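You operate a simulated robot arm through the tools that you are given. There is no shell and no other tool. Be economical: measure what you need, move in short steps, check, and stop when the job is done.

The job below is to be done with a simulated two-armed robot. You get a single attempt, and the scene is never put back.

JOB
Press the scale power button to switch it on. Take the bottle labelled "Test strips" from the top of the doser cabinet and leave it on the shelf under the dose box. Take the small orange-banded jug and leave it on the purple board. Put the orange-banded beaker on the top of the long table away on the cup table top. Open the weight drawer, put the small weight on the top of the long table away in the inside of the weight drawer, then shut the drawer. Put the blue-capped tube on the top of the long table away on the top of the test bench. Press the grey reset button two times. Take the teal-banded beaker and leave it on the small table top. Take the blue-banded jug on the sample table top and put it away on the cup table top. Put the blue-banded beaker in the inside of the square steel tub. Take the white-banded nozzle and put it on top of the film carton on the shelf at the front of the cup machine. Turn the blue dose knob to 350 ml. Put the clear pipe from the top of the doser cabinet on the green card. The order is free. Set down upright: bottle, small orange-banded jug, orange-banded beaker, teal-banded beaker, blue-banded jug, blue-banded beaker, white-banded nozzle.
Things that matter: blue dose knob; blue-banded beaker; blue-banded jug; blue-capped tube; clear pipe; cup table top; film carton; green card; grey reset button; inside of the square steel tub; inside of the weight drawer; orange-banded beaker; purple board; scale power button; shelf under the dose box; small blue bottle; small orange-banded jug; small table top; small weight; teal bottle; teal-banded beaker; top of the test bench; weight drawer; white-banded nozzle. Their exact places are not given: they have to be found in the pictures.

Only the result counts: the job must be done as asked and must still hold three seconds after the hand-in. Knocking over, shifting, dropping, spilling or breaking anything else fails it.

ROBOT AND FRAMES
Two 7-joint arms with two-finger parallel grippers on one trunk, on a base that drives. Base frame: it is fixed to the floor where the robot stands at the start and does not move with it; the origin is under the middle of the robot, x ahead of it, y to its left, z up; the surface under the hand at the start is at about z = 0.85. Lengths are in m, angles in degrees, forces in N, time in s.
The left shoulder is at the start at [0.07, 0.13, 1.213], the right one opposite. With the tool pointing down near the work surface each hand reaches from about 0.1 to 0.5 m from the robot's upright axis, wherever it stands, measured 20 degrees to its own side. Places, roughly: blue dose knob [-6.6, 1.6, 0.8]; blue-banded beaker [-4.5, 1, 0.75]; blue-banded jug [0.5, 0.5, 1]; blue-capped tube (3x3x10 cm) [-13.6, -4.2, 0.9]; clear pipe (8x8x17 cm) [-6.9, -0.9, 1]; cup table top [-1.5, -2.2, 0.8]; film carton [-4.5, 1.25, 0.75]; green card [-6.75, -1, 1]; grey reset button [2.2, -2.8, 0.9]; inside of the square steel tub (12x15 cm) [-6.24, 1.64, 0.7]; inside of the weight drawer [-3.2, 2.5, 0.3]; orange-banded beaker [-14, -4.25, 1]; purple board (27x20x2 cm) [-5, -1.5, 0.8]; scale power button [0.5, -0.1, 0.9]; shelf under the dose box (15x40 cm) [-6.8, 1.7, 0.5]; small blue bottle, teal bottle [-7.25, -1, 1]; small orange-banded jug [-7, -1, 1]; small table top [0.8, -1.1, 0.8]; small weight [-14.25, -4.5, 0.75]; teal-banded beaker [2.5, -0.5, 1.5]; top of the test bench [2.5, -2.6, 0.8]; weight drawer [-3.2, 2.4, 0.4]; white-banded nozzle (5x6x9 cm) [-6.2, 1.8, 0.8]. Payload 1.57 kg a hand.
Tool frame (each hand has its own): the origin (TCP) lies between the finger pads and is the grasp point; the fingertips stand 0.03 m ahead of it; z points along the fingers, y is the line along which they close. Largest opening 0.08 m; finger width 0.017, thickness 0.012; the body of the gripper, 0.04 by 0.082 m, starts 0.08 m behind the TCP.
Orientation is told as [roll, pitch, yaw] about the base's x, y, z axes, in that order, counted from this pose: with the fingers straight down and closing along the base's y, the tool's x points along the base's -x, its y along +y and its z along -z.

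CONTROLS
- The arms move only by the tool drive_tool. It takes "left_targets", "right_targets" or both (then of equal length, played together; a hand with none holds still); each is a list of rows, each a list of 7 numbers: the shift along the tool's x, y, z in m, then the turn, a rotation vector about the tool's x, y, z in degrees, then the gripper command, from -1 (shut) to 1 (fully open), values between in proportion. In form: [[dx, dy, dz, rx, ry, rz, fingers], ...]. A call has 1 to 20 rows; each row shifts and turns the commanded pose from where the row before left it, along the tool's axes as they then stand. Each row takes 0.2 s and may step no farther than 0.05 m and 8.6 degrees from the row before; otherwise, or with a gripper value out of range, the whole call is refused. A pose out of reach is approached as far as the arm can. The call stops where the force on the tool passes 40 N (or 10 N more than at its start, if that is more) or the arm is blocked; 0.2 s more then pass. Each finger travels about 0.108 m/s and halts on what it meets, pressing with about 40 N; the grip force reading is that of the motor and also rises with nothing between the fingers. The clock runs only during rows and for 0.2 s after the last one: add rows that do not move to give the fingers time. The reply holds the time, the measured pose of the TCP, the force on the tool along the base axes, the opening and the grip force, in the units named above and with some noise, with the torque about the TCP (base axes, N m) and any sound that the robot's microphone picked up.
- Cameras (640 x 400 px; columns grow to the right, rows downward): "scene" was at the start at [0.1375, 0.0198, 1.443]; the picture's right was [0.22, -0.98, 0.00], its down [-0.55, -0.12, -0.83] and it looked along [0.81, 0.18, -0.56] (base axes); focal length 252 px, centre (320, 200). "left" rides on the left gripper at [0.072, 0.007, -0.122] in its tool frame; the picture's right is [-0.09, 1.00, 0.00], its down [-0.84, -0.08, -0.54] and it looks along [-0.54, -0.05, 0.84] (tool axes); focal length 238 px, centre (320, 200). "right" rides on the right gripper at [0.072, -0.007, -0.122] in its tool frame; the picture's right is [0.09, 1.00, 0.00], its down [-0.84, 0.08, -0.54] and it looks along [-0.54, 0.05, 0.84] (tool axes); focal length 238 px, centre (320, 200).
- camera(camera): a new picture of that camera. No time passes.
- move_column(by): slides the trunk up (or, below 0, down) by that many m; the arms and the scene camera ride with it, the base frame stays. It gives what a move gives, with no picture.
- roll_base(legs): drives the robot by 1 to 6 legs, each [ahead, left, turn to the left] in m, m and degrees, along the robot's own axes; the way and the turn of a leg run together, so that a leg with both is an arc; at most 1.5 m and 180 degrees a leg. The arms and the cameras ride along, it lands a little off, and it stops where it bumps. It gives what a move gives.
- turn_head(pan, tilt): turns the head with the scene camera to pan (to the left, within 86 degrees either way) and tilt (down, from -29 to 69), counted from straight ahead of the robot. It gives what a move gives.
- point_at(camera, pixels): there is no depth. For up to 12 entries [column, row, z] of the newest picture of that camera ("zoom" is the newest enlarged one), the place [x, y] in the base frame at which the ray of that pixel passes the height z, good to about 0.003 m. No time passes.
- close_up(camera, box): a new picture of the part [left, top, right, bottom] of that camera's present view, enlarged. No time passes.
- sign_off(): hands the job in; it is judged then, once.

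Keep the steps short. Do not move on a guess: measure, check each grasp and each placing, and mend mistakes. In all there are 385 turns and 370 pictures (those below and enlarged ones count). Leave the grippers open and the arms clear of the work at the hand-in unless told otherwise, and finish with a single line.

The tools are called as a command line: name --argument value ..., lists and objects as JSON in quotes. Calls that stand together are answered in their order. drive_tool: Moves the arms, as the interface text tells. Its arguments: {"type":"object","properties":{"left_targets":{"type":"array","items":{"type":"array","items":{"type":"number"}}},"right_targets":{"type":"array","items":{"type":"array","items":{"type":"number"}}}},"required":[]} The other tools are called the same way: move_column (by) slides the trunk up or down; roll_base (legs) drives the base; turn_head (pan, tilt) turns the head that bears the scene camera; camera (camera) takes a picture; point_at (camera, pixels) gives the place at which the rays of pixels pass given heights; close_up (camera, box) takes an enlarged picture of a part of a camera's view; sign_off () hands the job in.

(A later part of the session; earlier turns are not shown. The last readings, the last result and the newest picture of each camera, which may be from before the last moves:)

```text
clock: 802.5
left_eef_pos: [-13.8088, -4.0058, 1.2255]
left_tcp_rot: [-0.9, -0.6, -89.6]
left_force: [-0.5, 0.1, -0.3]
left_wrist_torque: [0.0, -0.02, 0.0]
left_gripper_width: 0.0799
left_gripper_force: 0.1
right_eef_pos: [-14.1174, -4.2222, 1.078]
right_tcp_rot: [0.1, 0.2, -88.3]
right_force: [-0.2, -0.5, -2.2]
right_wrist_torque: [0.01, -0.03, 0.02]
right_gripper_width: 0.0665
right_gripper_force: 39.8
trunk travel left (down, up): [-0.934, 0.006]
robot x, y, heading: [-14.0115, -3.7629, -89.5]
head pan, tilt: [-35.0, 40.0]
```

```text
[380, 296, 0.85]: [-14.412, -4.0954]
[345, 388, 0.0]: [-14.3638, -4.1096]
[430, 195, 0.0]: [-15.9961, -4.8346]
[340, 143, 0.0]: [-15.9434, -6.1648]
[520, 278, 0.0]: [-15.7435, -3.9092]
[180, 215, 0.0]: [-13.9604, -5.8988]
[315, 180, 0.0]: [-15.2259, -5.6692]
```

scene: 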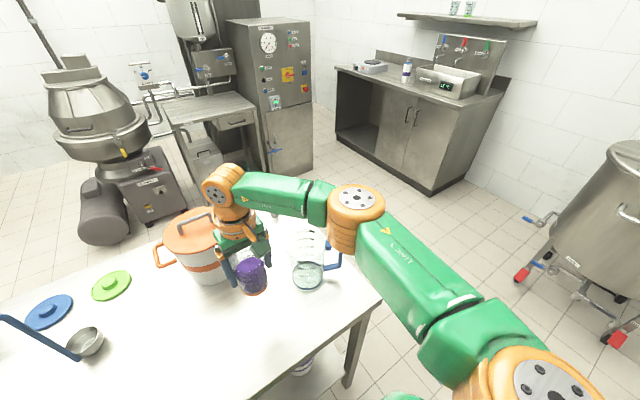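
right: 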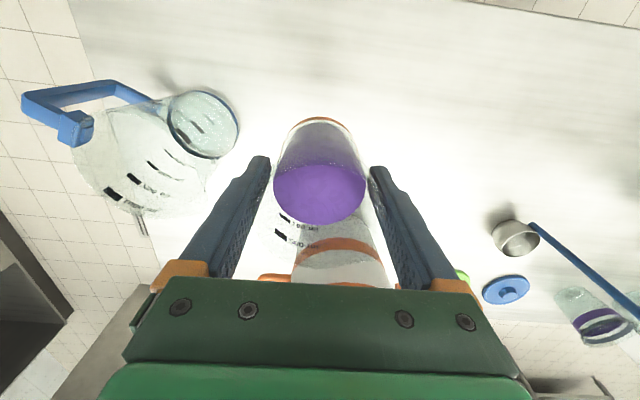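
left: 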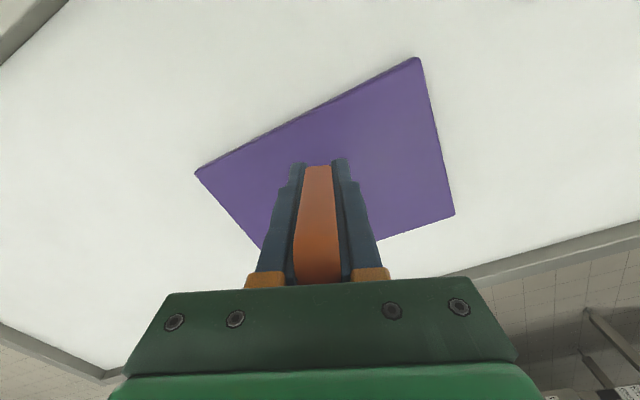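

drive_tool --right_targets '[[0.02, 0, 0, 0, 0, 0, -1], [0.03, 0, 0, 0, 0, 0, -1], [0.04, 0, 0, 0, 0, 0, -1], [0.04, 0, 0, 0, 0, 0, -1], [0.03, 0, 0, 0, 0, 0, -1]]'

roll_base --legs '[[-0.3, 0, 0], [0, -1.0, 0], [1.25, 0, 0], [0, 0, 90]]'

turn_head --pan 10 --tilt 45

camera --camera "scene"

```text
clock: 803.7
left_eef_pos: [-13.809, -4.0045, 1.2267]
left_tcp_rot: [-0.9, -0.5, -89.6]
left_force: [0.1, 0.7, 0.7]
left_wrist_torque: [-0.02, 0.03, -0.01]
left_gripper_width: 0.0801
left_gripper_force: 0.1
right_eef_pos: [-14.1247, -4.0602, 1.0798]
right_tcp_rot: [0.1, 0.2, -88.6]
right_force: [0.1, 0.5, -1.5]
right_wrist_torque: [-0.01, 0.02, 0.01]
right_gripper_width: 0.0667
right_gripper_force: 40.3
trunk travel left (down, up): [-0.934, 0.006]
robot x, y, heading: [-14.0134, -3.7627, -89.9]
head pan, tilt: [-35.0, 40.0]
```

```text
clock: 820.3
left_eef_pos: [-14.7718, -4.527, 1.226]
left_tcp_rot: [-0.9, -0.6, 0.3]
left_force: [0.0, -0.1, -0.2]
left_wrist_torque: [0.0, 0.0, 0.0]
left_gripper_width: 0.0798
left_gripper_force: 0.1
right_eef_pos: [-14.7175, -4.8426, 1.0795]
right_tcp_rot: [0.2, 0.2, 1.5]
right_force: [-0.1, 1.1, -2.1]
right_wrist_torque: [0.0, 0.02, -0.04]
right_gripper_width: 0.0664
right_gripper_force: 40.1
trunk travel left (down, up): [-0.934, 0.006]
robot x, y, heading: [-15.011, -4.7294, 0.4]
head pan, tilt: [-35.0, 40.0]
```

```text
clock: 821.4
left_eef_pos: [-14.7717, -4.5272, 1.2256]
left_tcp_rot: [-1.0, -0.6, 0.2]
left_force: [-0.1, 0.6, 0.3]
left_wrist_torque: [0.02, 0.02, 0.0]
left_gripper_width: 0.0801
left_gripper_force: 0.0
right_eef_pos: [-14.7168, -4.8423, 1.0795]
right_tcp_rot: [0.1, 0.2, 1.3]
right_force: [0.4, 0.5, -2.0]
right_wrist_torque: [-0.02, 0.04, -0.01]
right_gripper_width: 0.0666
right_gripper_force: 40.1
trunk travel left (down, up): [-0.934, 0.006]
robot x, y, heading: [-15.0128, -4.7305, 0.4]
head pan, tilt: [10.0, 45.0]
```

```text
98 pictures are left
```

scene: 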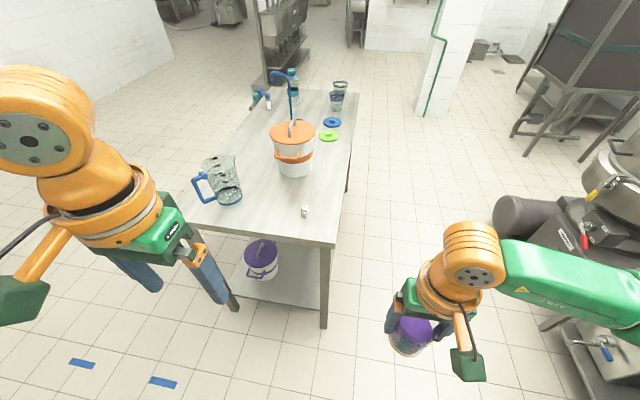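

point_at --camera "scene" --pixels '[[305, 214, 0.86], [304, 205, 0.9], [327, 240, 0.85], [195, 222, 0.85]]'

roll_base --legs '[[0.28, -0.0, 0]]'

move_column --by -0.12

camera --camera "left"

```text
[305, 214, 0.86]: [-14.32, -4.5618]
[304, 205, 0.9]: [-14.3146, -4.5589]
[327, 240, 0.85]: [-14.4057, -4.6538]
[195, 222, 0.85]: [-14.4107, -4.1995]
```

```text
clock: 823.4
left_eef_pos: [-14.4991, -4.5253, 1.2271]
left_tcp_rot: [-0.9, -0.8, 0.3]
left_force: [-0.5, 0.2, 0.1]
left_wrist_torque: [0.02, -0.03, 0.03]
left_gripper_width: 0.0802
left_gripper_force: 0.1
right_eef_pos: [-14.4433, -4.8411, 1.0797]
right_tcp_rot: [0.1, 0.0, 1.4]
right_force: [-0.1, -0.1, -2.6]
right_wrist_torque: [-0.01, 0.02, 0.01]
right_gripper_width: 0.0666
right_gripper_force: 40.8
trunk travel left (down, up): [-0.934, 0.006]
robot x, y, heading: [-14.7363, -4.7321, 0.2]
head pan, tilt: [10.0, 45.0]
```

```text
clock: 824.9
left_eef_pos: [-14.4942, -4.5262, 1.107]
left_tcp_rot: [-0.9, -0.6, 0.3]
left_force: [-0.2, -0.5, -0.3]
left_wrist_torque: [-0.02, 0.0, 0.0]
left_gripper_width: 0.0803
left_gripper_force: 0.1
right_eef_pos: [-14.4391, -4.8417, 0.9601]
right_tcp_rot: [0.1, 0.1, 1.4]
right_force: [0.5, 0.1, -1.4]
right_wrist_torque: [0.01, 0.02, 0.0]
right_gripper_width: 0.0663
right_gripper_force: 39.8
trunk travel left (down, up): [-0.814, 0.126]
robot x, y, heading: [-14.7371, -4.7317, -0.1]
head pan, tilt: [10.0, 45.0]
```

```text
97 pictures are left
```

left: 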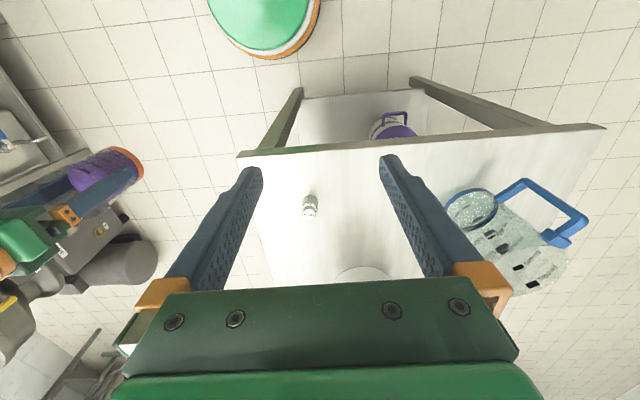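

drive_tool --left_targets '[[-0.035, -0.007, 0.02, 0, 0, 0, 1], [-0.035, -0.007, 0.02, 0, 0, 0, 1], [-0.035, -0.007, 0.02, 0, 0, 0, 1], [-0.035, -0.007, 0.02, 0, 0, 0, 1], [-0.037, -0.006, 0.02, 0, 0, 0, 1], [0, 0, 0, 0, 0, 0, 1]]'

camera --camera "left"

```text
clock: 826.3
left_eef_pos: [-14.3179, -4.5602, 1.0077]
left_tcp_rot: [-0.8, -0.8, 0.2]
left_force: [-1.2, 0.0, 0.1]
left_wrist_torque: [0.02, 0.0, -0.02]
left_gripper_width: 0.0803
left_gripper_force: 0.1
right_eef_pos: [-14.4409, -4.8404, 0.9596]
right_tcp_rot: [0.1, 0.2, 1.4]
right_force: [0.2, 0.2, -2.0]
right_wrist_torque: [0.0, 0.0, 0.01]
right_gripper_width: 0.0665
right_gripper_force: 40.0
trunk travel left (down, up): [-0.814, 0.126]
robot x, y, heading: [-14.7382, -4.7307, 0.1]
head pan, tilt: [10.0, 45.0]
```

```text
96 pictures are left
```

left: 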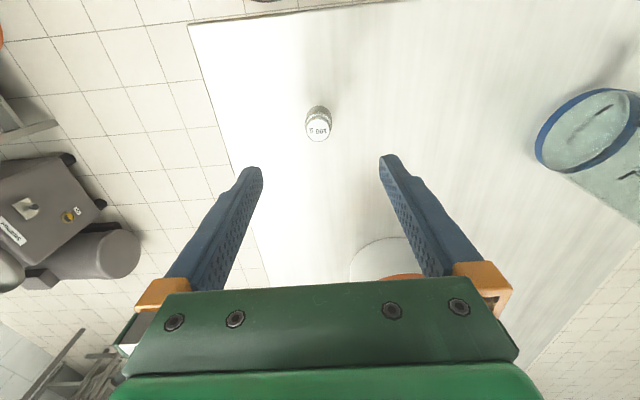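

drive_tool --left_targets '[[0.009, -0.001, 0.035, 0, 0, 0, 1], [0, 0, 0.035, 0, 0, 0, 1], [0, 0, 0.025, 0, 0, 0, 1], [0, 0, 0.012, 0, 0, 0, 1], [0, 0, 0.005, 0, 0, 0, 1], [0, 0, 0, 0, 0, 0, 1]]'

camera --camera "left"

```text
clock: 827.7
left_eef_pos: [-14.3487, -4.5441, 0.9137]
left_tcp_rot: [-1.1, -0.7, 0.2]
left_force: [0.4, -0.4, -0.7]
left_wrist_torque: [0.04, -0.01, 0.02]
left_gripper_width: 0.0801
left_gripper_force: 0.1
left hand out of reach, approached as far as the arm can: row 2, 3, 4, 5
right_eef_pos: [-14.44, -4.8411, 0.9597]
right_tcp_rot: [0.1, 0.2, 1.4]
right_force: [0.1, 0.3, -2.7]
right_wrist_torque: [0.01, 0.02, 0.0]
right_gripper_width: 0.0665
right_gripper_force: 40.1
trunk travel left (down, up): [-0.814, 0.126]
robot x, y, heading: [-14.7341, -4.7286, 0.2]
head pan, tilt: [10.0, 45.0]
```

```text
95 pictures are left
```

left: 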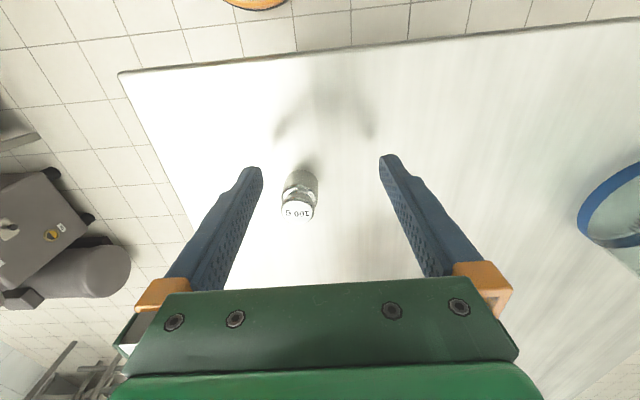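

Reach shrinks when low; raise the hand, re-centre, and lower by the column.

drive_tool --left_targets '[[0, 0, -0.045, 0, 0, 0, 1], [0, 0, -0.045, 0, 0, 0, 1], [-0.022, -0.017, 0, 0, 0, 0, 1], [0, 0, 0, 0, 0, 0, 1]]'

move_column --by -0.09

camera --camera "left"

```text
clock: 828.7
left_eef_pos: [-14.3289, -4.5575, 1.0029]
left_tcp_rot: [-0.9, -0.6, 0.2]
left_force: [0.2, 0.1, 0.0]
left_wrist_torque: [0.02, -0.01, 0.03]
left_gripper_width: 0.0801
left_gripper_force: 0.1
right_eef_pos: [-14.4404, -4.8415, 0.9596]
right_tcp_rot: [0.0, 0.1, 1.4]
right_force: [0.0, 0.4, -2.7]
right_wrist_torque: [-0.04, 0.03, 0.01]
right_gripper_width: 0.0666
right_gripper_force: 40.1
trunk travel left (down, up): [-0.814, 0.126]
robot x, y, heading: [-14.7352, -4.729, 0.3]
head pan, tilt: [10.0, 45.0]
```

```text
clock: 829.9
left_eef_pos: [-14.328, -4.5581, 0.9135]
left_tcp_rot: [-0.9, -0.6, 0.2]
left_force: [-0.8, 0.1, -0.5]
left_wrist_torque: [-0.01, 0.01, 0.01]
left_gripper_width: 0.0799
left_gripper_force: 0.1
right_eef_pos: [-14.4409, -4.8408, 0.8696]
right_tcp_rot: [0.0, 0.2, 1.3]
right_force: [0.4, -0.6, -2.4]
right_wrist_torque: [0.01, 0.02, 0.01]
right_gripper_width: 0.0665
right_gripper_force: 39.9
trunk travel left (down, up): [-0.724, 0.216]
robot x, y, heading: [-14.7372, -4.7274, 0.3]
head pan, tilt: [10.0, 45.0]
```

```text
94 pictures are left
```

left: 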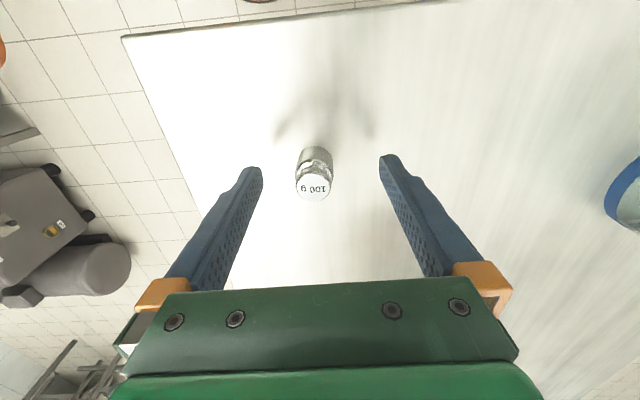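

move_column --by -0.018

drive_tool --left_targets '[[-0.004, -0.002, 0, 0, 0, 0, 0.3], [0, 0, 0, 0, 0, 0, -1], [0, 0, 0, 0, 0, 0, -1], [0, 0, 0, 0, 0, 0, -1], [0, 0, 0, 0, 0, 0, -1]]'

move_column --by 0.15

camera --camera "left"

```text
clock: 830.6
left_eef_pos: [-14.3288, -4.5578, 0.896]
left_tcp_rot: [-0.9, -0.6, 0.2]
left_force: [-0.1, -0.1, -0.8]
left_wrist_torque: [0.0, -0.02, -0.02]
left_gripper_width: 0.08
left_gripper_force: 0.1
right_eef_pos: [-14.44, -4.8401, 0.8509]
right_tcp_rot: [0.2, 0.2, 1.3]
right_force: [-0.6, -0.7, -2.7]
right_wrist_torque: [0.03, 0.06, -0.05]
right_gripper_width: 0.0667
right_gripper_force: 40.4
trunk travel left (down, up): [-0.706, 0.234]
robot x, y, heading: [-14.7361, -4.7281, 0.1]
head pan, tilt: [10.0, 45.0]
```

```text
clock: 831.8
left_eef_pos: [-14.3246, -4.5589, 0.8945]
left_tcp_rot: [-0.8, -0.6, 0.3]
left_force: [0.7, -0.7, 0.5]
left_wrist_torque: [0.01, -0.02, -0.03]
left_gripper_width: 0.0287
left_gripper_force: 38.5
right_eef_pos: [-14.441, -4.8412, 0.8518]
right_tcp_rot: [0.1, 0.2, 1.4]
right_force: [-1.6, 1.2, -2.8]
right_wrist_torque: [0.0, 0.02, -0.01]
right_gripper_width: 0.0668
right_gripper_force: 40.2
trunk travel left (down, up): [-0.706, 0.234]
robot x, y, heading: [-14.7385, -4.7331, 0.3]
head pan, tilt: [10.0, 45.0]
```

```text
clock: 833.5
left_eef_pos: [-14.3233, -4.5597, 1.0462]
left_tcp_rot: [-0.9, -0.6, 0.2]
left_force: [0.7, 0.3, -2.0]
left_wrist_torque: [-0.01, 0.02, 0.01]
left_gripper_width: 0.0282
left_gripper_force: 38.4
right_eef_pos: [-14.4397, -4.8413, 1.0018]
right_tcp_rot: [0.1, 0.2, 1.4]
right_force: [-0.3, -0.2, -2.2]
right_wrist_torque: [0.0, 0.01, -0.02]
right_gripper_width: 0.0667
right_gripper_force: 39.4
trunk travel left (down, up): [-0.856, 0.084]
robot x, y, heading: [-14.739, -4.7295, 0.5]
head pan, tilt: [10.0, 45.0]
```

```text
93 pictures are left
```

left: 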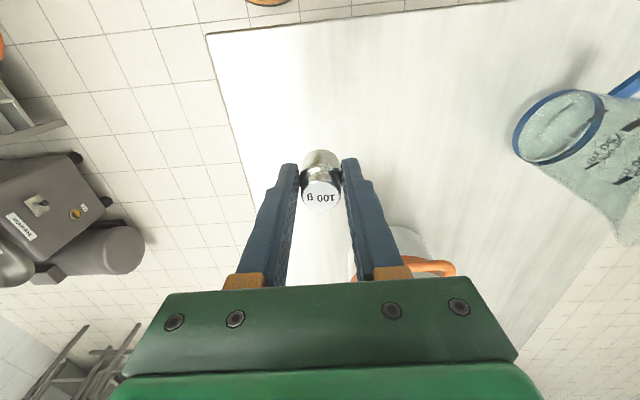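

Weight held (28 mm). Retract, raise the column, and start the trip back east.

drive_tool --left_targets '[[0.03, 0, -0.02, 0, 0, 0, -1], [0.04, 0, -0.02, 0, 0, 0, -1], [0.04, 0, -0.02, 0, 0, 0, -1], [0.04, 0, -0.02, 0, 0, 0, -1]]'

move_column --by 0.08

roll_base --legs '[[-0.3, 0, 0], [0, 1.13, 0], [1.4, 0, 0], [1.3, 0, 0], [0.4, -0.78, 0], [1.4, 0, 0]]'

roll_base --legs '[[1.42, 0, 0], [0.15, 0.36, 0], [0.35, 0.1, 0], [0, 0.72, 0], [1.4, 0, 0], [1.4, 0, 0]]'

```text
clock: 834.5
left_eef_pos: [-14.4779, -4.558, 1.1241]
left_tcp_rot: [-0.9, -0.8, 0.3]
left_force: [-1.0, -0.2, -0.3]
left_wrist_torque: [-0.01, -0.02, 0.0]
left_gripper_width: 0.0283
left_gripper_force: 38.5
right_eef_pos: [-14.4426, -4.8411, 1.0009]
right_tcp_rot: [0.2, 0.1, 1.3]
right_force: [0.3, 0.4, -2.3]
right_wrist_torque: [0.01, -0.01, 0.01]
right_gripper_width: 0.0666
right_gripper_force: 40.0
trunk travel left (down, up): [-0.856, 0.084]
robot x, y, heading: [-14.737, -4.7282, 0.3]
head pan, tilt: [10.0, 45.0]
```

```text
clock: 835.7
left_eef_pos: [-14.4752, -4.5589, 1.203]
left_tcp_rot: [-0.9, -0.7, 0.1]
left_force: [-0.5, 0.4, -1.3]
left_wrist_torque: [0.03, -0.01, -0.03]
left_gripper_width: 0.0284
left_gripper_force: 38.5
right_eef_pos: [-14.4402, -4.8421, 1.0812]
right_tcp_rot: [0.1, 0.3, 1.3]
right_force: [-0.1, -1.1, -1.6]
right_wrist_torque: [0.01, -0.01, 0.01]
right_gripper_width: 0.0668
right_gripper_force: 39.8
trunk travel left (down, up): [-0.936, 0.004]
robot x, y, heading: [-14.734, -4.7303, 0.2]
head pan, tilt: [10.0, 45.0]
```

```text
clock: 866.9
left_eef_pos: [-10.2442, -4.2805, 1.2038]
left_tcp_rot: [-0.9, -0.6, -2.6]
left_force: [0.5, -0.4, -1.3]
left_wrist_torque: [0.0, 0.02, -0.01]
left_gripper_width: 0.0286
left_gripper_force: 38.9
right_eef_pos: [-10.2233, -4.5662, 1.0828]
right_tcp_rot: [0.1, 0.3, -1.5]
right_force: [0.5, 0.3, -2.2]
right_wrist_torque: [0.0, 0.01, 0.03]
right_gripper_width: 0.0663
right_gripper_force: 39.7
trunk travel left (down, up): [-0.936, 0.004]
robot x, y, heading: [-10.5121, -4.4386, -3.0]
head pan, tilt: [10.0, 45.0]
```

```text
clock: 873.4
left_eef_pos: [-8.8811, -4.3358, 1.2025]
left_tcp_rot: [-0.9, -0.5, -2.1]
left_force: [0.2, -0.2, -1.1]
left_wrist_torque: [0.01, 0.04, 0.03]
left_gripper_width: 0.0285
left_gripper_force: 38.4
right_eef_pos: [-8.8598, -4.6186, 1.0811]
right_tcp_rot: [0.1, 0.8, -0.3]
right_force: [-0.8, -0.6, -1.6]
right_wrist_torque: [0.03, -0.11, 0.03]
right_gripper_width: 0.0664
right_gripper_force: 40.2
trunk travel left (down, up): [-0.936, 0.004]
robot x, y, heading: [-9.1496, -4.4961, -2.1]
head pan, tilt: [10.0, 45.0]
stopped in leg 1: the force on the tool passed its limit at 58 N (the readings are from after the stop); the commanded pose is now the measured one
```

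The right hand touched the wall corner. Back off and check the beaker.

roll_base --legs '[[-0.1, 0.05, 2]]'

camera --camera "right"

```text
clock: 874.6
left_eef_pos: [-8.9789, -4.2786, 1.2016]
left_tcp_rot: [-0.8, -0.3, -0.2]
left_force: [1.0, -0.3, -0.9]
left_wrist_torque: [0.06, 0.01, 0.02]
left_gripper_width: 0.0282
left_gripper_force: 38.8
right_eef_pos: [-8.9486, -4.5607, 1.0786]
right_tcp_rot: [0.0, 1.0, 1.6]
right_force: [0.3, -1.3, -2.1]
right_wrist_torque: [0.08, 0.07, -0.01]
right_gripper_width: 0.0664
right_gripper_force: 40.0
trunk travel left (down, up): [-0.936, 0.004]
robot x, y, heading: [-9.2488, -4.443, -0.3]
head pan, tilt: [10.0, 45.0]
```

```text
92 pictures are left
```

right: 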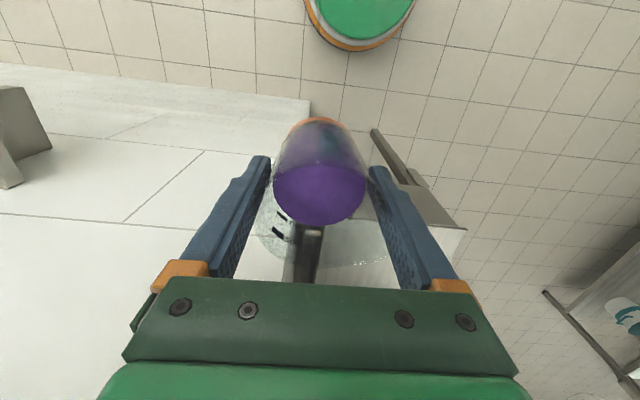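

Beaker fine. Continue with more clearance.

roll_base --legs '[[0.08, 0.58, 0.3], [0.5, 0.3, 0], [0.3, 0.35, 0], [1.4, 0, 0], [1.4, 0, 0], [1.2, -0.1, 0]]'

roll_base --legs '[[0.6, -0.1, 0], [1.3, 0, 0], [0.1, 0, 90], [1.3, 0, 0], [1.2, 0, 0]]'

```text
clock: 902.2
left_eef_pos: [-4.0687, -3.1913, 1.2022]
left_tcp_rot: [-0.9, -0.6, -0.5]
left_force: [0.0, 0.0, -1.2]
left_wrist_torque: [-0.02, -0.05, 0.01]
left_gripper_width: 0.0284
left_gripper_force: 38.2
right_eef_pos: [-4.0395, -3.4729, 1.0825]
right_tcp_rot: [0.1, 0.5, 1.3]
right_force: [0.5, -0.9, -1.8]
right_wrist_torque: [0.0, -0.02, 0.0]
right_gripper_width: 0.0664
right_gripper_force: 40.2
trunk travel left (down, up): [-0.936, 0.004]
robot x, y, heading: [-4.3325, -3.3579, -0.6]
head pan, tilt: [10.0, 45.0]
```

```text
clock: 927.4
left_eef_pos: [-2.5731, -0.6315, 1.2041]
left_tcp_rot: [-0.8, -0.6, 91.0]
left_force: [0.3, -0.2, -1.0]
left_wrist_torque: [0.02, 0.02, 0.01]
left_gripper_width: 0.0283
left_gripper_force: 39.1
right_eef_pos: [-2.2905, -0.5954, 1.0809]
right_tcp_rot: [0.1, 0.6, 92.6]
right_force: [0.9, -0.9, -1.7]
right_wrist_torque: [-0.01, 0.01, 0.0]
right_gripper_width: 0.0661
right_gripper_force: 40.1
trunk travel left (down, up): [-0.936, 0.004]
robot x, y, heading: [-2.3964, -0.8891, 90.7]
head pan, tilt: [10.0, 45.0]
```

At the cup table. Turn around and approach its front.

roll_base --legs '[[0.3, 0, 0], [0, 0, -90], [0, 0, -90.5], [0, 0.65, 0], [0.5, 0, 0]]'

turn_head --pan 0 --tilt 50

camera --camera "scene"

```text
clock: 942.8
left_eef_pos: [-1.5557, -1.3115, 1.2041]
left_tcp_rot: [-0.9, -0.7, -87.8]
left_force: [0.3, 0.3, -0.6]
left_wrist_torque: [-0.02, -0.01, 0.01]
left_gripper_width: 0.0286
left_gripper_force: 38.5
right_eef_pos: [-1.8372, -1.3544, 1.0825]
right_tcp_rot: [0.2, 0.6, -86.2]
right_force: [0.3, 0.3, -2.9]
right_wrist_torque: [-0.04, 0.0, -0.02]
right_gripper_width: 0.0657
right_gripper_force: 39.6
trunk travel left (down, up): [-0.936, 0.004]
robot x, y, heading: [-1.737, -1.0613, -87.4]
head pan, tilt: [10.0, 45.0]
```

```text
clock: 943.5
left_eef_pos: [-1.5568, -1.3138, 1.2022]
left_tcp_rot: [-0.9, -0.6, -87.9]
left_force: [0.6, 0.4, -0.2]
left_wrist_torque: [0.04, 0.03, 0.0]
left_gripper_width: 0.0285
left_gripper_force: 38.3
right_eef_pos: [-1.8374, -1.3553, 1.0821]
right_tcp_rot: [0.1, 0.7, -86.3]
right_force: [-0.3, -0.2, -2.1]
right_wrist_torque: [-0.02, -0.01, -0.01]
right_gripper_width: 0.0662
right_gripper_force: 40.6
trunk travel left (down, up): [-0.936, 0.004]
robot x, y, heading: [-1.7387, -1.0568, -88.0]
head pan, tilt: [0.0, 50.0]
```

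```text
91 pictures are left
```

scene: 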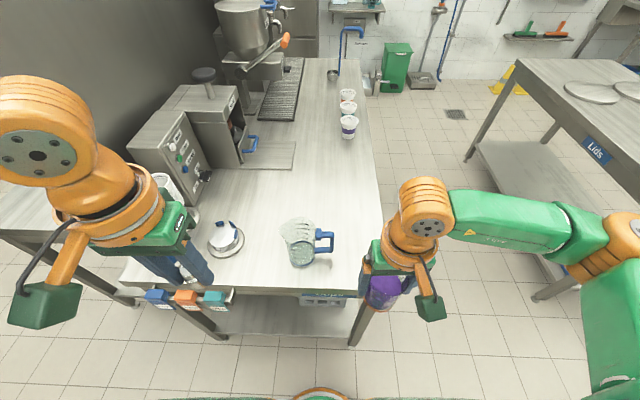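

point_at --camera "scene" --pixels '[[345, 205, 0.85], [380, 205, 0.85], [333, 248, 0.88], [300, 262, 0.85], [358, 292, 0.85], [335, 190, 0.85]]'

roll_base --legs '[[0.12, 0.01, -2]]'

drive_tool --right_targets '[[-0.03, 0, 0, 0, -0.6, 0, -1], [-0.035, 0, 0, 0, 0, 0, -1], [-0.035, 0.005, 0, 0, 0, 0, -1], [-0.02, 0.005, 0, 0, 0, 0, -1], [0, 0, 0, 0, 0, 0, -1]]'

camera --camera "scene"

```text
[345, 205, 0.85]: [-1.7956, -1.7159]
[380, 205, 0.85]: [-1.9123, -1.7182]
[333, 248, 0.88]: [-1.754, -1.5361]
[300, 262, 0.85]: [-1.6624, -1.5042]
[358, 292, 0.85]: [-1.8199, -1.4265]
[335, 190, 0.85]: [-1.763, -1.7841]
```

```text
clock: 944.8
left_eef_pos: [-1.5522, -1.4343, 1.2034]
left_tcp_rot: [-0.9, -1.0, -89.8]
left_force: [0.2, 1.0, -0.1]
left_wrist_torque: [-0.03, 0.01, 0.02]
left_gripper_width: 0.0287
left_gripper_force: 39.1
right_eef_pos: [-1.8356, -1.4684, 1.0818]
right_tcp_rot: [0.1, 0.4, -88.0]
right_force: [-0.1, 1.0, -0.2]
right_wrist_torque: [-0.03, 0.01, -0.04]
right_gripper_width: 0.0661
right_gripper_force: 39.6
trunk travel left (down, up): [-0.936, 0.004]
robot x, y, heading: [-1.7264, -1.1761, -90.2]
head pan, tilt: [0.0, 50.0]
```

```text
clock: 946.0
left_eef_pos: [-1.5524, -1.4406, 1.203]
left_tcp_rot: [-0.8, -0.5, -89.9]
left_force: [-0.5, 0.5, -1.0]
left_wrist_torque: [-0.01, 0.01, -0.02]
left_gripper_width: 0.0284
left_gripper_force: 38.7
right_eef_pos: [-1.8217, -1.5916, 1.0801]
right_tcp_rot: [0.1, 0.0, -88.0]
right_force: [0.0, 0.7, -2.2]
right_wrist_torque: [-0.01, 0.0, 0.0]
right_gripper_width: 0.066
right_gripper_force: 40.0
trunk travel left (down, up): [-0.936, 0.004]
robot x, y, heading: [-1.7232, -1.1772, -90.0]
head pan, tilt: [0.0, 50.0]
```

```text
90 pictures are left
```

scene: 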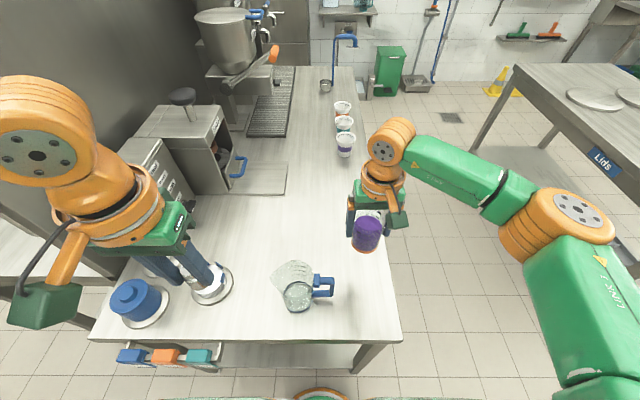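

Good spot. Lower with the column, then finely.

move_column --by -0.145

drive_tool --right_targets '[[0, 0, 0.01, 0, 0, 0, -1], [0, 0, 0.004, 0, 0, 0, -1], [0, 0, 0.003, 0, 0, 0, -1], [0, 0, 0.003, 0, 0, 0, -1], [0, 0, 0.003, 0, 0, 0, -1], [0, 0, 0, 0, 0, 0, -1]]'

close_up --camera "scene" --box '[260, 180, 420, 340]'

```text
clock: 947.7
left_eef_pos: [-1.5526, -1.4406, 1.0568]
left_tcp_rot: [-0.9, -0.6, -89.8]
left_force: [-0.6, -0.4, -0.8]
left_wrist_torque: [0.01, 0.01, 0.0]
left_gripper_width: 0.0286
left_gripper_force: 38.4
right_eef_pos: [-1.8221, -1.5918, 0.935]
right_tcp_rot: [0.1, 0.1, -88.1]
right_force: [1.2, -0.1, -1.0]
right_wrist_torque: [0.06, 0.01, -0.02]
right_gripper_width: 0.0663
right_gripper_force: 39.7
trunk travel left (down, up): [-0.791, 0.149]
robot x, y, heading: [-1.725, -1.1802, -90.0]
head pan, tilt: [0.0, 50.0]
```

```text
clock: 949.1
left_eef_pos: [-1.5518, -1.4382, 1.0598]
left_tcp_rot: [-0.9, -0.8, -89.8]
left_force: [-0.7, -0.2, -0.3]
left_wrist_torque: [-0.04, 0.02, 0.0]
left_gripper_width: 0.0285
left_gripper_force: 38.5
right_eef_pos: [-1.8219, -1.5902, 0.9143]
right_tcp_rot: [0.1, -0.3, -88.1]
right_force: [-2.9, -9.1, 28.1]
right_wrist_torque: [0.06, -0.06, 0.02]
right_gripper_width: 0.0664
right_gripper_force: 40.2
trunk travel left (down, up): [-0.791, 0.149]
robot x, y, heading: [-1.722, -1.1761, -89.8]
head pan, tilt: [0.0, 50.0]
```

```text
2.50 times, centred on (340, 260) of scene
```

zoom: 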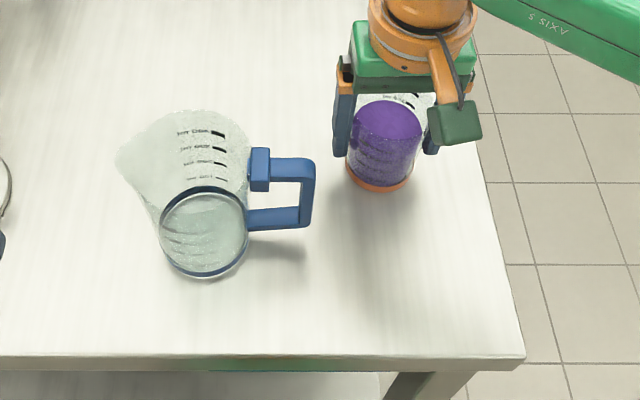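

Contact. Ease, release, rise.

drive_tool --right_targets '[[0, 0, -0.002, 0, 0, 0, -1], [0, 0, 0, 0, 0, 0, 0.4], [0, 0, 0, 0, 0, 0, 0.8], [0, 0, 0, 0, 0, 0, 1], [0, 0, 0, 0, 0, 0, 1], [0, 0, -0.03, 0, 0, 0, 1]]'

move_column --by 0.14

roll_base --legs '[[-0.5, 0, 0]]'

camera --camera "scene"

```text
clock: 950.5
left_eef_pos: [-1.552, -1.44, 1.058]
left_tcp_rot: [-0.9, -0.6, -89.8]
left_force: [-0.6, 0.1, -1.9]
left_wrist_torque: [-0.02, 0.03, 0.01]
left_gripper_width: 0.0286
left_gripper_force: 38.5
right_eef_pos: [-1.8209, -1.5917, 0.947]
right_tcp_rot: [0.0, 0.1, -88.2]
right_force: [-0.8, -0.3, -0.1]
right_wrist_torque: [-0.02, 0.01, -0.02]
right_gripper_width: 0.0798
right_gripper_force: 0.0
trunk travel left (down, up): [-0.791, 0.149]
robot x, y, heading: [-1.7281, -1.1807, -89.8]
head pan, tilt: [0.0, 50.0]
```

```text
clock: 952.2
left_eef_pos: [-1.5526, -1.4402, 1.1987]
left_tcp_rot: [-1.0, -0.5, -89.9]
left_force: [-0.1, 0.2, -0.9]
left_wrist_torque: [0.02, -0.03, 0.0]
left_gripper_width: 0.0285
left_gripper_force: 38.5
right_eef_pos: [-1.8218, -1.5921, 1.0854]
right_tcp_rot: [0.1, 0.1, -88.1]
right_force: [-0.7, -0.2, -0.1]
right_wrist_torque: [-0.02, 0.01, -0.03]
right_gripper_width: 0.0799
right_gripper_force: 0.1
trunk travel left (down, up): [-0.931, 0.009]
robot x, y, heading: [-1.7244, -1.1796, -90.0]
head pan, tilt: [0.0, 50.0]
```

```text
clock: 955.1
left_eef_pos: [-1.5548, -0.9409, 1.1982]
left_tcp_rot: [-0.9, -0.6, -90.3]
left_force: [-0.7, -0.3, -1.0]
left_wrist_torque: [0.01, 0.0, 0.03]
left_gripper_width: 0.0286
left_gripper_force: 38.3
right_eef_pos: [-1.825, -1.0912, 1.0851]
right_tcp_rot: [0.0, 0.2, -88.6]
right_force: [-0.4, 0.5, 0.1]
right_wrist_torque: [-0.01, -0.02, 0.02]
right_gripper_width: 0.0801
right_gripper_force: 0.1
trunk travel left (down, up): [-0.931, 0.009]
robot x, y, heading: [-1.724, -0.677, -90.2]
head pan, tilt: [0.0, 50.0]
```

```text
88 pictures are left
```

scene: 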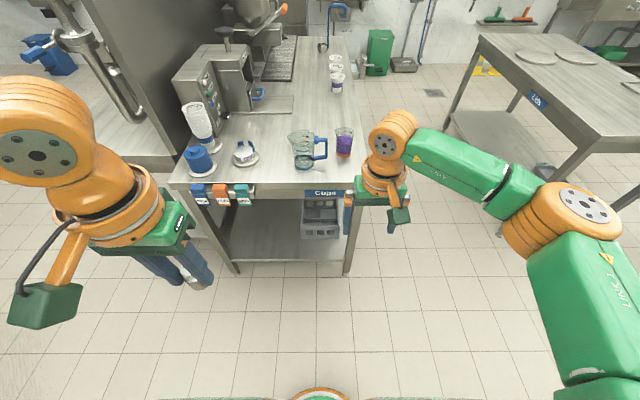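

Both stand upright. Now the weight drawer: drive to the counter at (-3.2,2.3).

roll_base --legs '[[0, 0, 90], [0, 0, 90.2], [1.3, 0, 0], [0, 1.48, 0], [0.75, 0, 0]]'

turn_head --pan 0 --tilt 50

camera --camera "scene"

```text
clock: 979.7
left_eef_pos: [-3.3, 1.6687, 1.1978]
left_tcp_rot: [-0.8, -0.7, 89.2]
left_force: [0.8, 0.2, -0.8]
left_wrist_torque: [0.02, 0.02, -0.03]
left_gripper_width: 0.0285
left_gripper_force: 39.0
right_eef_pos: [-3.0289, 1.8147, 1.087]
right_tcp_rot: [0.1, 0.0, 90.7]
right_force: [0.5, -0.4, -0.7]
right_wrist_torque: [0.01, -0.01, 0.01]
right_gripper_width: 0.0799
right_gripper_force: 0.1
trunk travel left (down, up): [-0.931, 0.009]
robot x, y, heading: [-3.1318, 1.4057, 89.1]
head pan, tilt: [0.0, 50.0]
```

```text
clock: 980.3
left_eef_pos: [-3.3001, 1.6687, 1.198]
left_tcp_rot: [-0.9, -0.5, 89.1]
left_force: [-0.5, 0.6, -1.1]
left_wrist_torque: [0.02, 0.02, 0.0]
left_gripper_width: 0.0283
left_gripper_force: 38.4
right_eef_pos: [-3.0291, 1.8146, 1.0862]
right_tcp_rot: [0.0, 0.1, 90.8]
right_force: [0.7, -0.3, 0.4]
right_wrist_torque: [0.0, -0.02, 0.0]
right_gripper_width: 0.08
right_gripper_force: 0.0
trunk travel left (down, up): [-0.931, 0.009]
robot x, y, heading: [-3.1358, 1.4028, 89.2]
head pan, tilt: [0.0, 50.0]
```

```text
87 pictures are left
```

scene: 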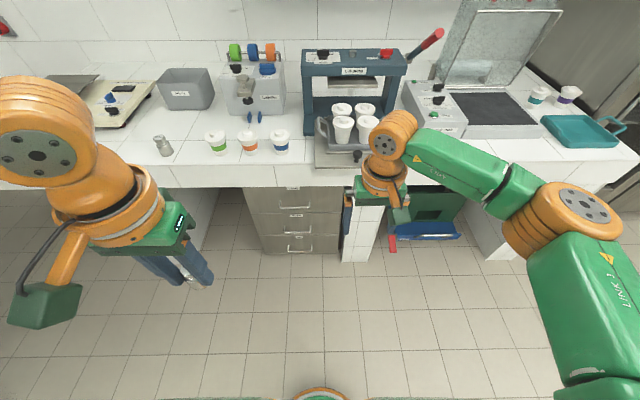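

close_up --camera "scene" --box '[230, 170, 370, 270]'

point_at --camera "scene" --pixels '[[245, 190, 0.75], [340, 200, 0.75], [293, 198, 0.65], [300, 235, 0.4], [265, 255, 0.0], [292, 188, 0.7]]'

```text
4.00 times, centred on (300, 220) of scene
```

zoom: 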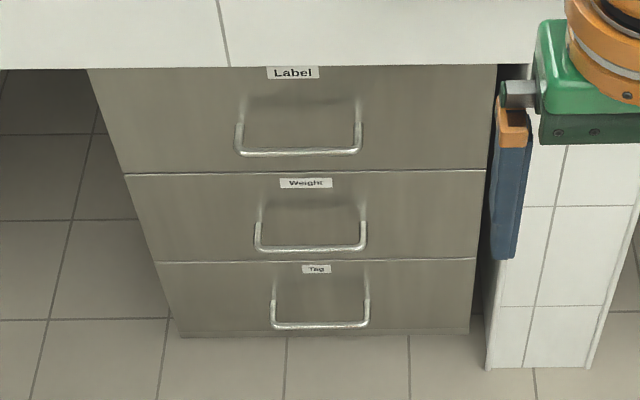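

```text
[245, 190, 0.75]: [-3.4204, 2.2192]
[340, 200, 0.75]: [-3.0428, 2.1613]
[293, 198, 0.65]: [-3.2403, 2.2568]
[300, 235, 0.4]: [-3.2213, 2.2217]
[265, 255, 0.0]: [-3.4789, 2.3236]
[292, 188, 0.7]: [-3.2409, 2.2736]
```

Middle drawer is "Weight"; its bow handle is at about (-3.22,2.27,0.33), under the counter's overhang. Retract both hands, position the base, lower the column.

drive_tool --left_targets '[[0.02, 0, 0, 0, 0, 0, -1], [0.02, 0, 0, 0, 0, 0, -1], [0.02, 0, 0, 0, 0, 0, -1], [0, 0, 0, 0, 0, 0, -1]]' --right_targets '[[0.04, 0, 0, 0, 0, 0, 0], [0.04, 0, 0, 0, 0, 0, -1], [0.04, 0, 0, 0, 0, 0, -1], [0.03, 0, 0, 0, 0, 0, -1]]'

roll_base --legs '[[0, 0.19, 0.8], [0.25, 0, 0]]'

move_column --by -0.4

move_column --by -0.2

camera --camera "right"

camera --camera "scene"

```text
clock: 981.3
left_eef_pos: [-3.3023, 1.609, 1.1972]
left_tcp_rot: [-0.9, -0.5, 89.1]
left_force: [0.4, -0.1, -0.3]
left_wrist_torque: [0.01, 0.02, 0.01]
left_gripper_width: 0.0286
left_gripper_force: 38.8
right_eef_pos: [-3.0253, 1.6649, 1.0838]
right_tcp_rot: [0.1, 0.0, 90.8]
right_force: [0.6, -0.1, -0.3]
right_wrist_torque: [0.02, 0.01, 0.0]
right_gripper_width: 0.0
right_gripper_force: 21.3
trunk travel left (down, up): [-0.931, 0.009]
robot x, y, heading: [-3.1336, 1.4045, 89.1]
head pan, tilt: [0.0, 50.0]
```

```text
clock: 984.3
left_eef_pos: [-3.4912, 1.8542, 1.1976]
left_tcp_rot: [-0.9, -0.7, 89.6]
left_force: [-0.2, 0.5, -1.3]
left_wrist_torque: [0.01, -0.01, -0.03]
left_gripper_width: 0.0283
left_gripper_force: 37.9
right_eef_pos: [-3.2154, 1.9139, 1.0859]
right_tcp_rot: [0.1, -0.2, 91.4]
right_force: [0.7, -0.1, 0.1]
right_wrist_torque: [0.01, 0.01, 0.03]
right_gripper_width: 0.0
right_gripper_force: 20.9
trunk travel left (down, up): [-0.931, 0.009]
robot x, y, heading: [-3.3224, 1.6531, 89.6]
head pan, tilt: [0.0, 50.0]
```

```text
clock: 988.1
left_eef_pos: [-3.4902, 1.8584, 0.7976]
left_tcp_rot: [-0.9, -0.5, 89.7]
left_force: [0.1, 0.0, -1.1]
left_wrist_torque: [-0.07, 0.02, 0.0]
left_gripper_width: 0.0287
left_gripper_force: 38.4
right_eef_pos: [-3.2161, 1.9174, 0.6849]
right_tcp_rot: [0.1, 0.1, 91.4]
right_force: [0.8, -0.3, 0.0]
right_wrist_torque: [0.0, 0.01, -0.02]
right_gripper_width: 0.0002
right_gripper_force: 21.2
trunk travel left (down, up): [-0.531, 0.409]
robot x, y, heading: [-3.3238, 1.6551, 89.8]
head pan, tilt: [0.0, 50.0]
```

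```text
clock: 990.3
left_eef_pos: [-3.4906, 1.859, 0.5972]
left_tcp_rot: [-0.8, -0.5, 89.6]
left_force: [0.3, 0.6, -1.2]
left_wrist_torque: [0.0, 0.0, 0.01]
left_gripper_width: 0.0282
left_gripper_force: 38.7
right_eef_pos: [-3.2157, 1.9173, 0.4847]
right_tcp_rot: [0.0, 0.1, 91.5]
right_force: [-0.1, 0.0, -0.3]
right_wrist_torque: [-0.02, -0.02, -0.01]
right_gripper_width: 0.0001
right_gripper_force: 21.8
trunk travel left (down, up): [-0.331, 0.609]
robot x, y, heading: [-3.3242, 1.654, 89.9]
head pan, tilt: [0.0, 50.0]
```

```text
85 pictures are left
```

right: 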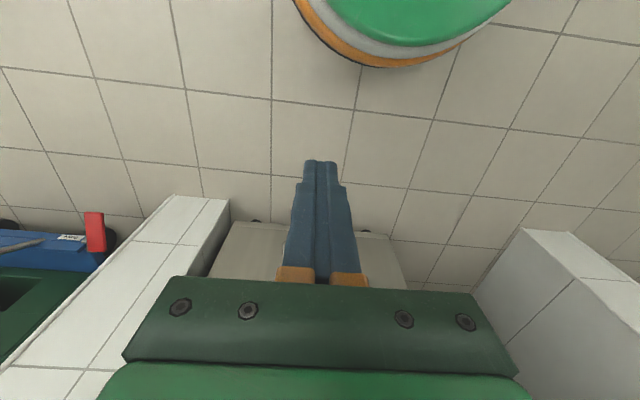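

```text
84 pictures are left
```

scene: 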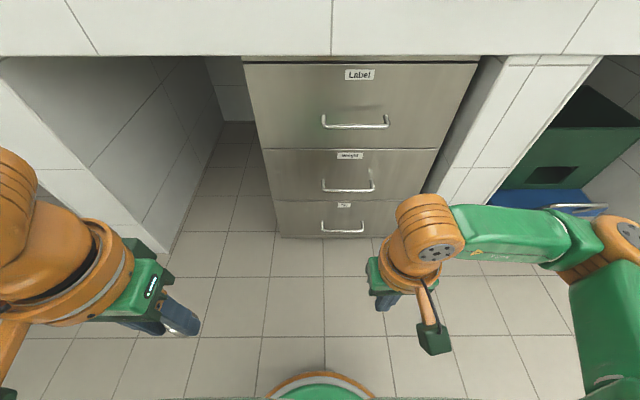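

close_up --camera "scene" --box '[290, 100, 410, 240]'

point_at --camera "scene" --pixels '[[348, 190, 0.3], [348, 190, 0.35], [348, 190, 0.4], [324, 190, 0.35], [374, 190, 0.35], [265, 150, 0.5], [265, 150, 0.45], [440, 150, 0.45]]'

```text
2.86 times, centred on (350, 170) of scene
```

zoom: 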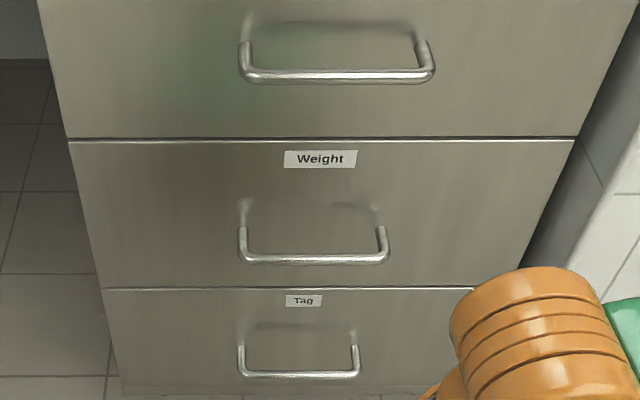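

```text
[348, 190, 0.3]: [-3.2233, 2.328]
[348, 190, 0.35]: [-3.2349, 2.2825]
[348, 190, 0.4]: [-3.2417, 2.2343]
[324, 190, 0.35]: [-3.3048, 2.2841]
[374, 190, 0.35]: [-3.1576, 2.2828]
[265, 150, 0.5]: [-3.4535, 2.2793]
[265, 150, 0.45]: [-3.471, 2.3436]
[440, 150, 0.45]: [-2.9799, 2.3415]
```

Triangulated handle bar: ≈(-3.235,2.235,0.40), face y≈2.285. I'll hook it with closed fingers pitched 30° forward (clearing the upper handle). Tilt the hand and approach.

drive_tool --right_targets '[[0, 0, 0, 0, -7.5, 0, -1], [0, 0, 0, 0, -7.5, 0, -1], [0, 0, 0, 0, -7.5, 0, -1], [0, 0, 0, 0, -7.5, 0, -1], [0, 0, 0, 0, 0, 0, -1]]'

roll_base --legs '[[0.17, 0, 0]]'

camera --camera "scene"

camera --camera "right"

```text
clock: 991.5
left_eef_pos: [-3.4902, 1.858, 0.5984]
left_tcp_rot: [-0.9, -0.6, 89.7]
left_force: [-0.1, 0.1, -0.8]
left_wrist_torque: [-0.04, -0.04, 0.04]
left_gripper_width: 0.0285
left_gripper_force: 38.4
right_eef_pos: [-3.2459, 1.9628, 0.4794]
right_tcp_rot: [0.0, -30.0, 91.2]
right_force: [0.6, -0.2, -0.3]
right_wrist_torque: [0.01, 0.04, 0.02]
right_gripper_width: 0.0001
right_gripper_force: 21.7
right hand out of reach, approached as far as the arm can: row 2, 3, 4
trunk travel left (down, up): [-0.331, 0.609]
robot x, y, heading: [-3.3187, 1.6529, 89.6]
head pan, tilt: [0.0, 50.0]
```

```text
clock: 993.0
left_eef_pos: [-3.4891, 2.0292, 0.5962]
left_tcp_rot: [-0.9, -0.6, 89.6]
left_force: [-0.7, 0.9, -0.6]
left_wrist_torque: [-0.02, 0.01, -0.03]
left_gripper_width: 0.0284
left_gripper_force: 38.8
right_eef_pos: [-3.2436, 2.1343, 0.4789]
right_tcp_rot: [-0.1, -29.8, 91.3]
right_force: [0.0, -1.0, -0.3]
right_wrist_torque: [-0.02, 0.04, -0.01]
right_gripper_width: 0.0
right_gripper_force: 21.1
trunk travel left (down, up): [-0.331, 0.609]
robot x, y, heading: [-3.3186, 1.8289, 89.9]
head pan, tilt: [0.0, 50.0]
```

```text
82 pictures are left
```

scene: 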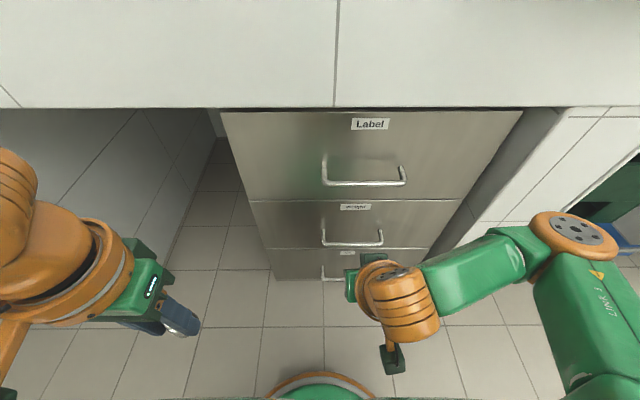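

```text
81 pictures are left
```

right: 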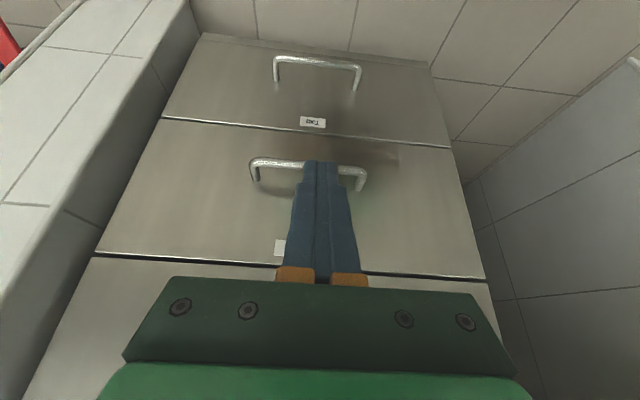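

point_at --camera "right" --pixels '[[308, 162, 0.38], [308, 162, 0.4], [308, 162, 0.42], [262, 162, 0.4], [355, 172, 0.4], [280, 240, 0.45], [280, 240, 0.48]]'

point_at --camera "scene" --pixels '[[352, 244, 0.38], [352, 244, 0.4], [352, 244, 0.42], [323, 244, 0.4], [382, 244, 0.4]]'

```text
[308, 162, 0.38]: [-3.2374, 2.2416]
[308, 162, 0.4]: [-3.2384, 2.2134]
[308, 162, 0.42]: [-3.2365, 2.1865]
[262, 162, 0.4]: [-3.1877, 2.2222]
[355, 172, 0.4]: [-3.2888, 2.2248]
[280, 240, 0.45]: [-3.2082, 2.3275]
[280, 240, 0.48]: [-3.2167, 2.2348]
```

```text
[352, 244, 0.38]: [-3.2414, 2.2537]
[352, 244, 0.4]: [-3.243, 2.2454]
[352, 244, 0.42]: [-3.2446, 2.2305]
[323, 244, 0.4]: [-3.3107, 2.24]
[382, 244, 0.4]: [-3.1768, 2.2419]
```

Bar ≈ (y 2.246, z 0.385). Move above-behind it, checking.

drive_tool --right_targets '[[-0.029, 0, 0.0295, 0, 0, 0, -1], [-0.029, 0, 0.0295, 0, 0, 0, -1], [-0.029, 0, 0.0295, 0, 0, 0, -1], [0, 0, 0, 0, 0, 0, -1]]'

camera --camera "right"

close_up --camera "scene" --box '[270, 150, 450, 320]'

```text
clock: 994.0
left_eef_pos: [-3.4905, 2.03, 0.5968]
left_tcp_rot: [-0.9, -0.5, 89.6]
left_force: [0.4, 0.0, -0.4]
left_wrist_torque: [-0.02, 0.01, -0.01]
left_gripper_width: 0.0282
left_gripper_force: 38.6
right_eef_pos: [-3.2461, 2.2549, 0.4439]
right_tcp_rot: [0.0, -29.8, 91.3]
right_force: [0.2, -0.1, 0.2]
right_wrist_torque: [0.04, -0.03, 0.03]
right_gripper_width: 0.0
right_gripper_force: 21.4
trunk travel left (down, up): [-0.331, 0.609]
robot x, y, heading: [-3.3192, 1.8272, 89.8]
head pan, tilt: [0.0, 50.0]
```

```text
80 pictures are left
```

right: 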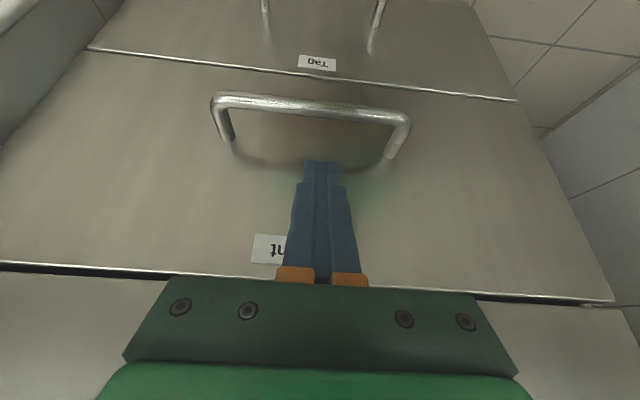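

```text
2.35 times, centred on (360, 235) of scene
```

zoom: 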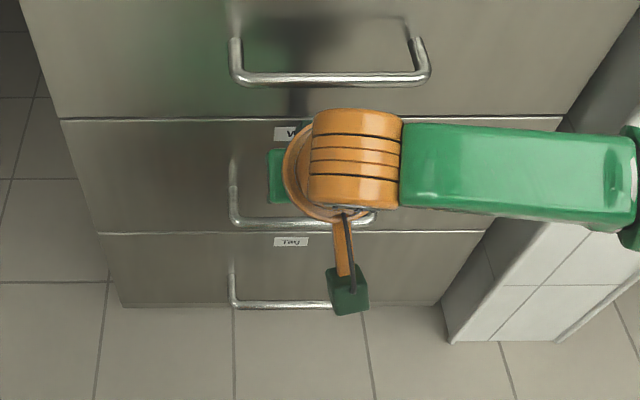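

Refined: bar at y≈2.256, z≈0.369; face y≈2.31. Shift 2 cm in and lower 7 cm behind the bar.

drive_tool --right_targets '[[-0.0173, 0, 0.01, 0, 0, 0, -1], [0.0119, 0, 0.0205, 0, 0, 0, -1], [0.0119, 0, 0.0205, 0, 0, 0, -1], [0.0119, 0, 0.0205, 0, 0, 0, -1], [0, 0, 0, 0, 0, 0, -1]]'

camera --camera "right"

```text
clock: 995.0
left_eef_pos: [-3.4904, 2.0248, 0.5989]
left_tcp_rot: [-0.9, -0.9, 89.4]
left_force: [0.3, 1.4, -1.2]
left_wrist_torque: [-0.03, -0.02, 0.02]
left_gripper_width: 0.0285
left_gripper_force: 38.6
right_eef_pos: [-3.248, 2.2702, 0.3785]
right_tcp_rot: [0.1, -30.2, 90.9]
right_force: [3.4, -18.9, 26.5]
right_wrist_torque: [-0.61, 0.25, -0.21]
right_gripper_width: 0.0
right_gripper_force: 21.4
trunk travel left (down, up): [-0.331, 0.609]
robot x, y, heading: [-3.3208, 1.8269, 89.5]
head pan, tilt: [0.0, 50.0]
stopped in row 5 (right hand): the force on the tool passed its limit at 72 N (the readings are from after the stop); the commanded pose is now the measured one
```

```text
78 pictures are left
```

right: 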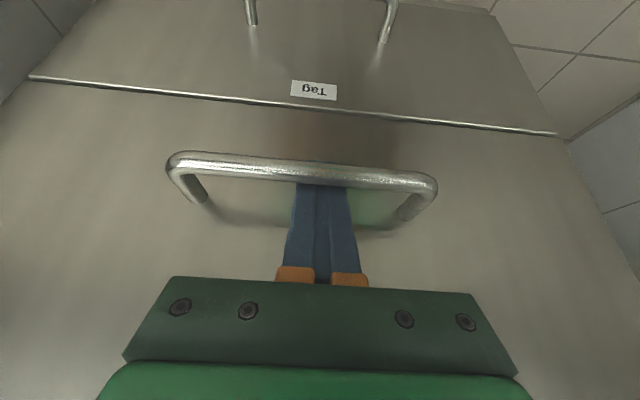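

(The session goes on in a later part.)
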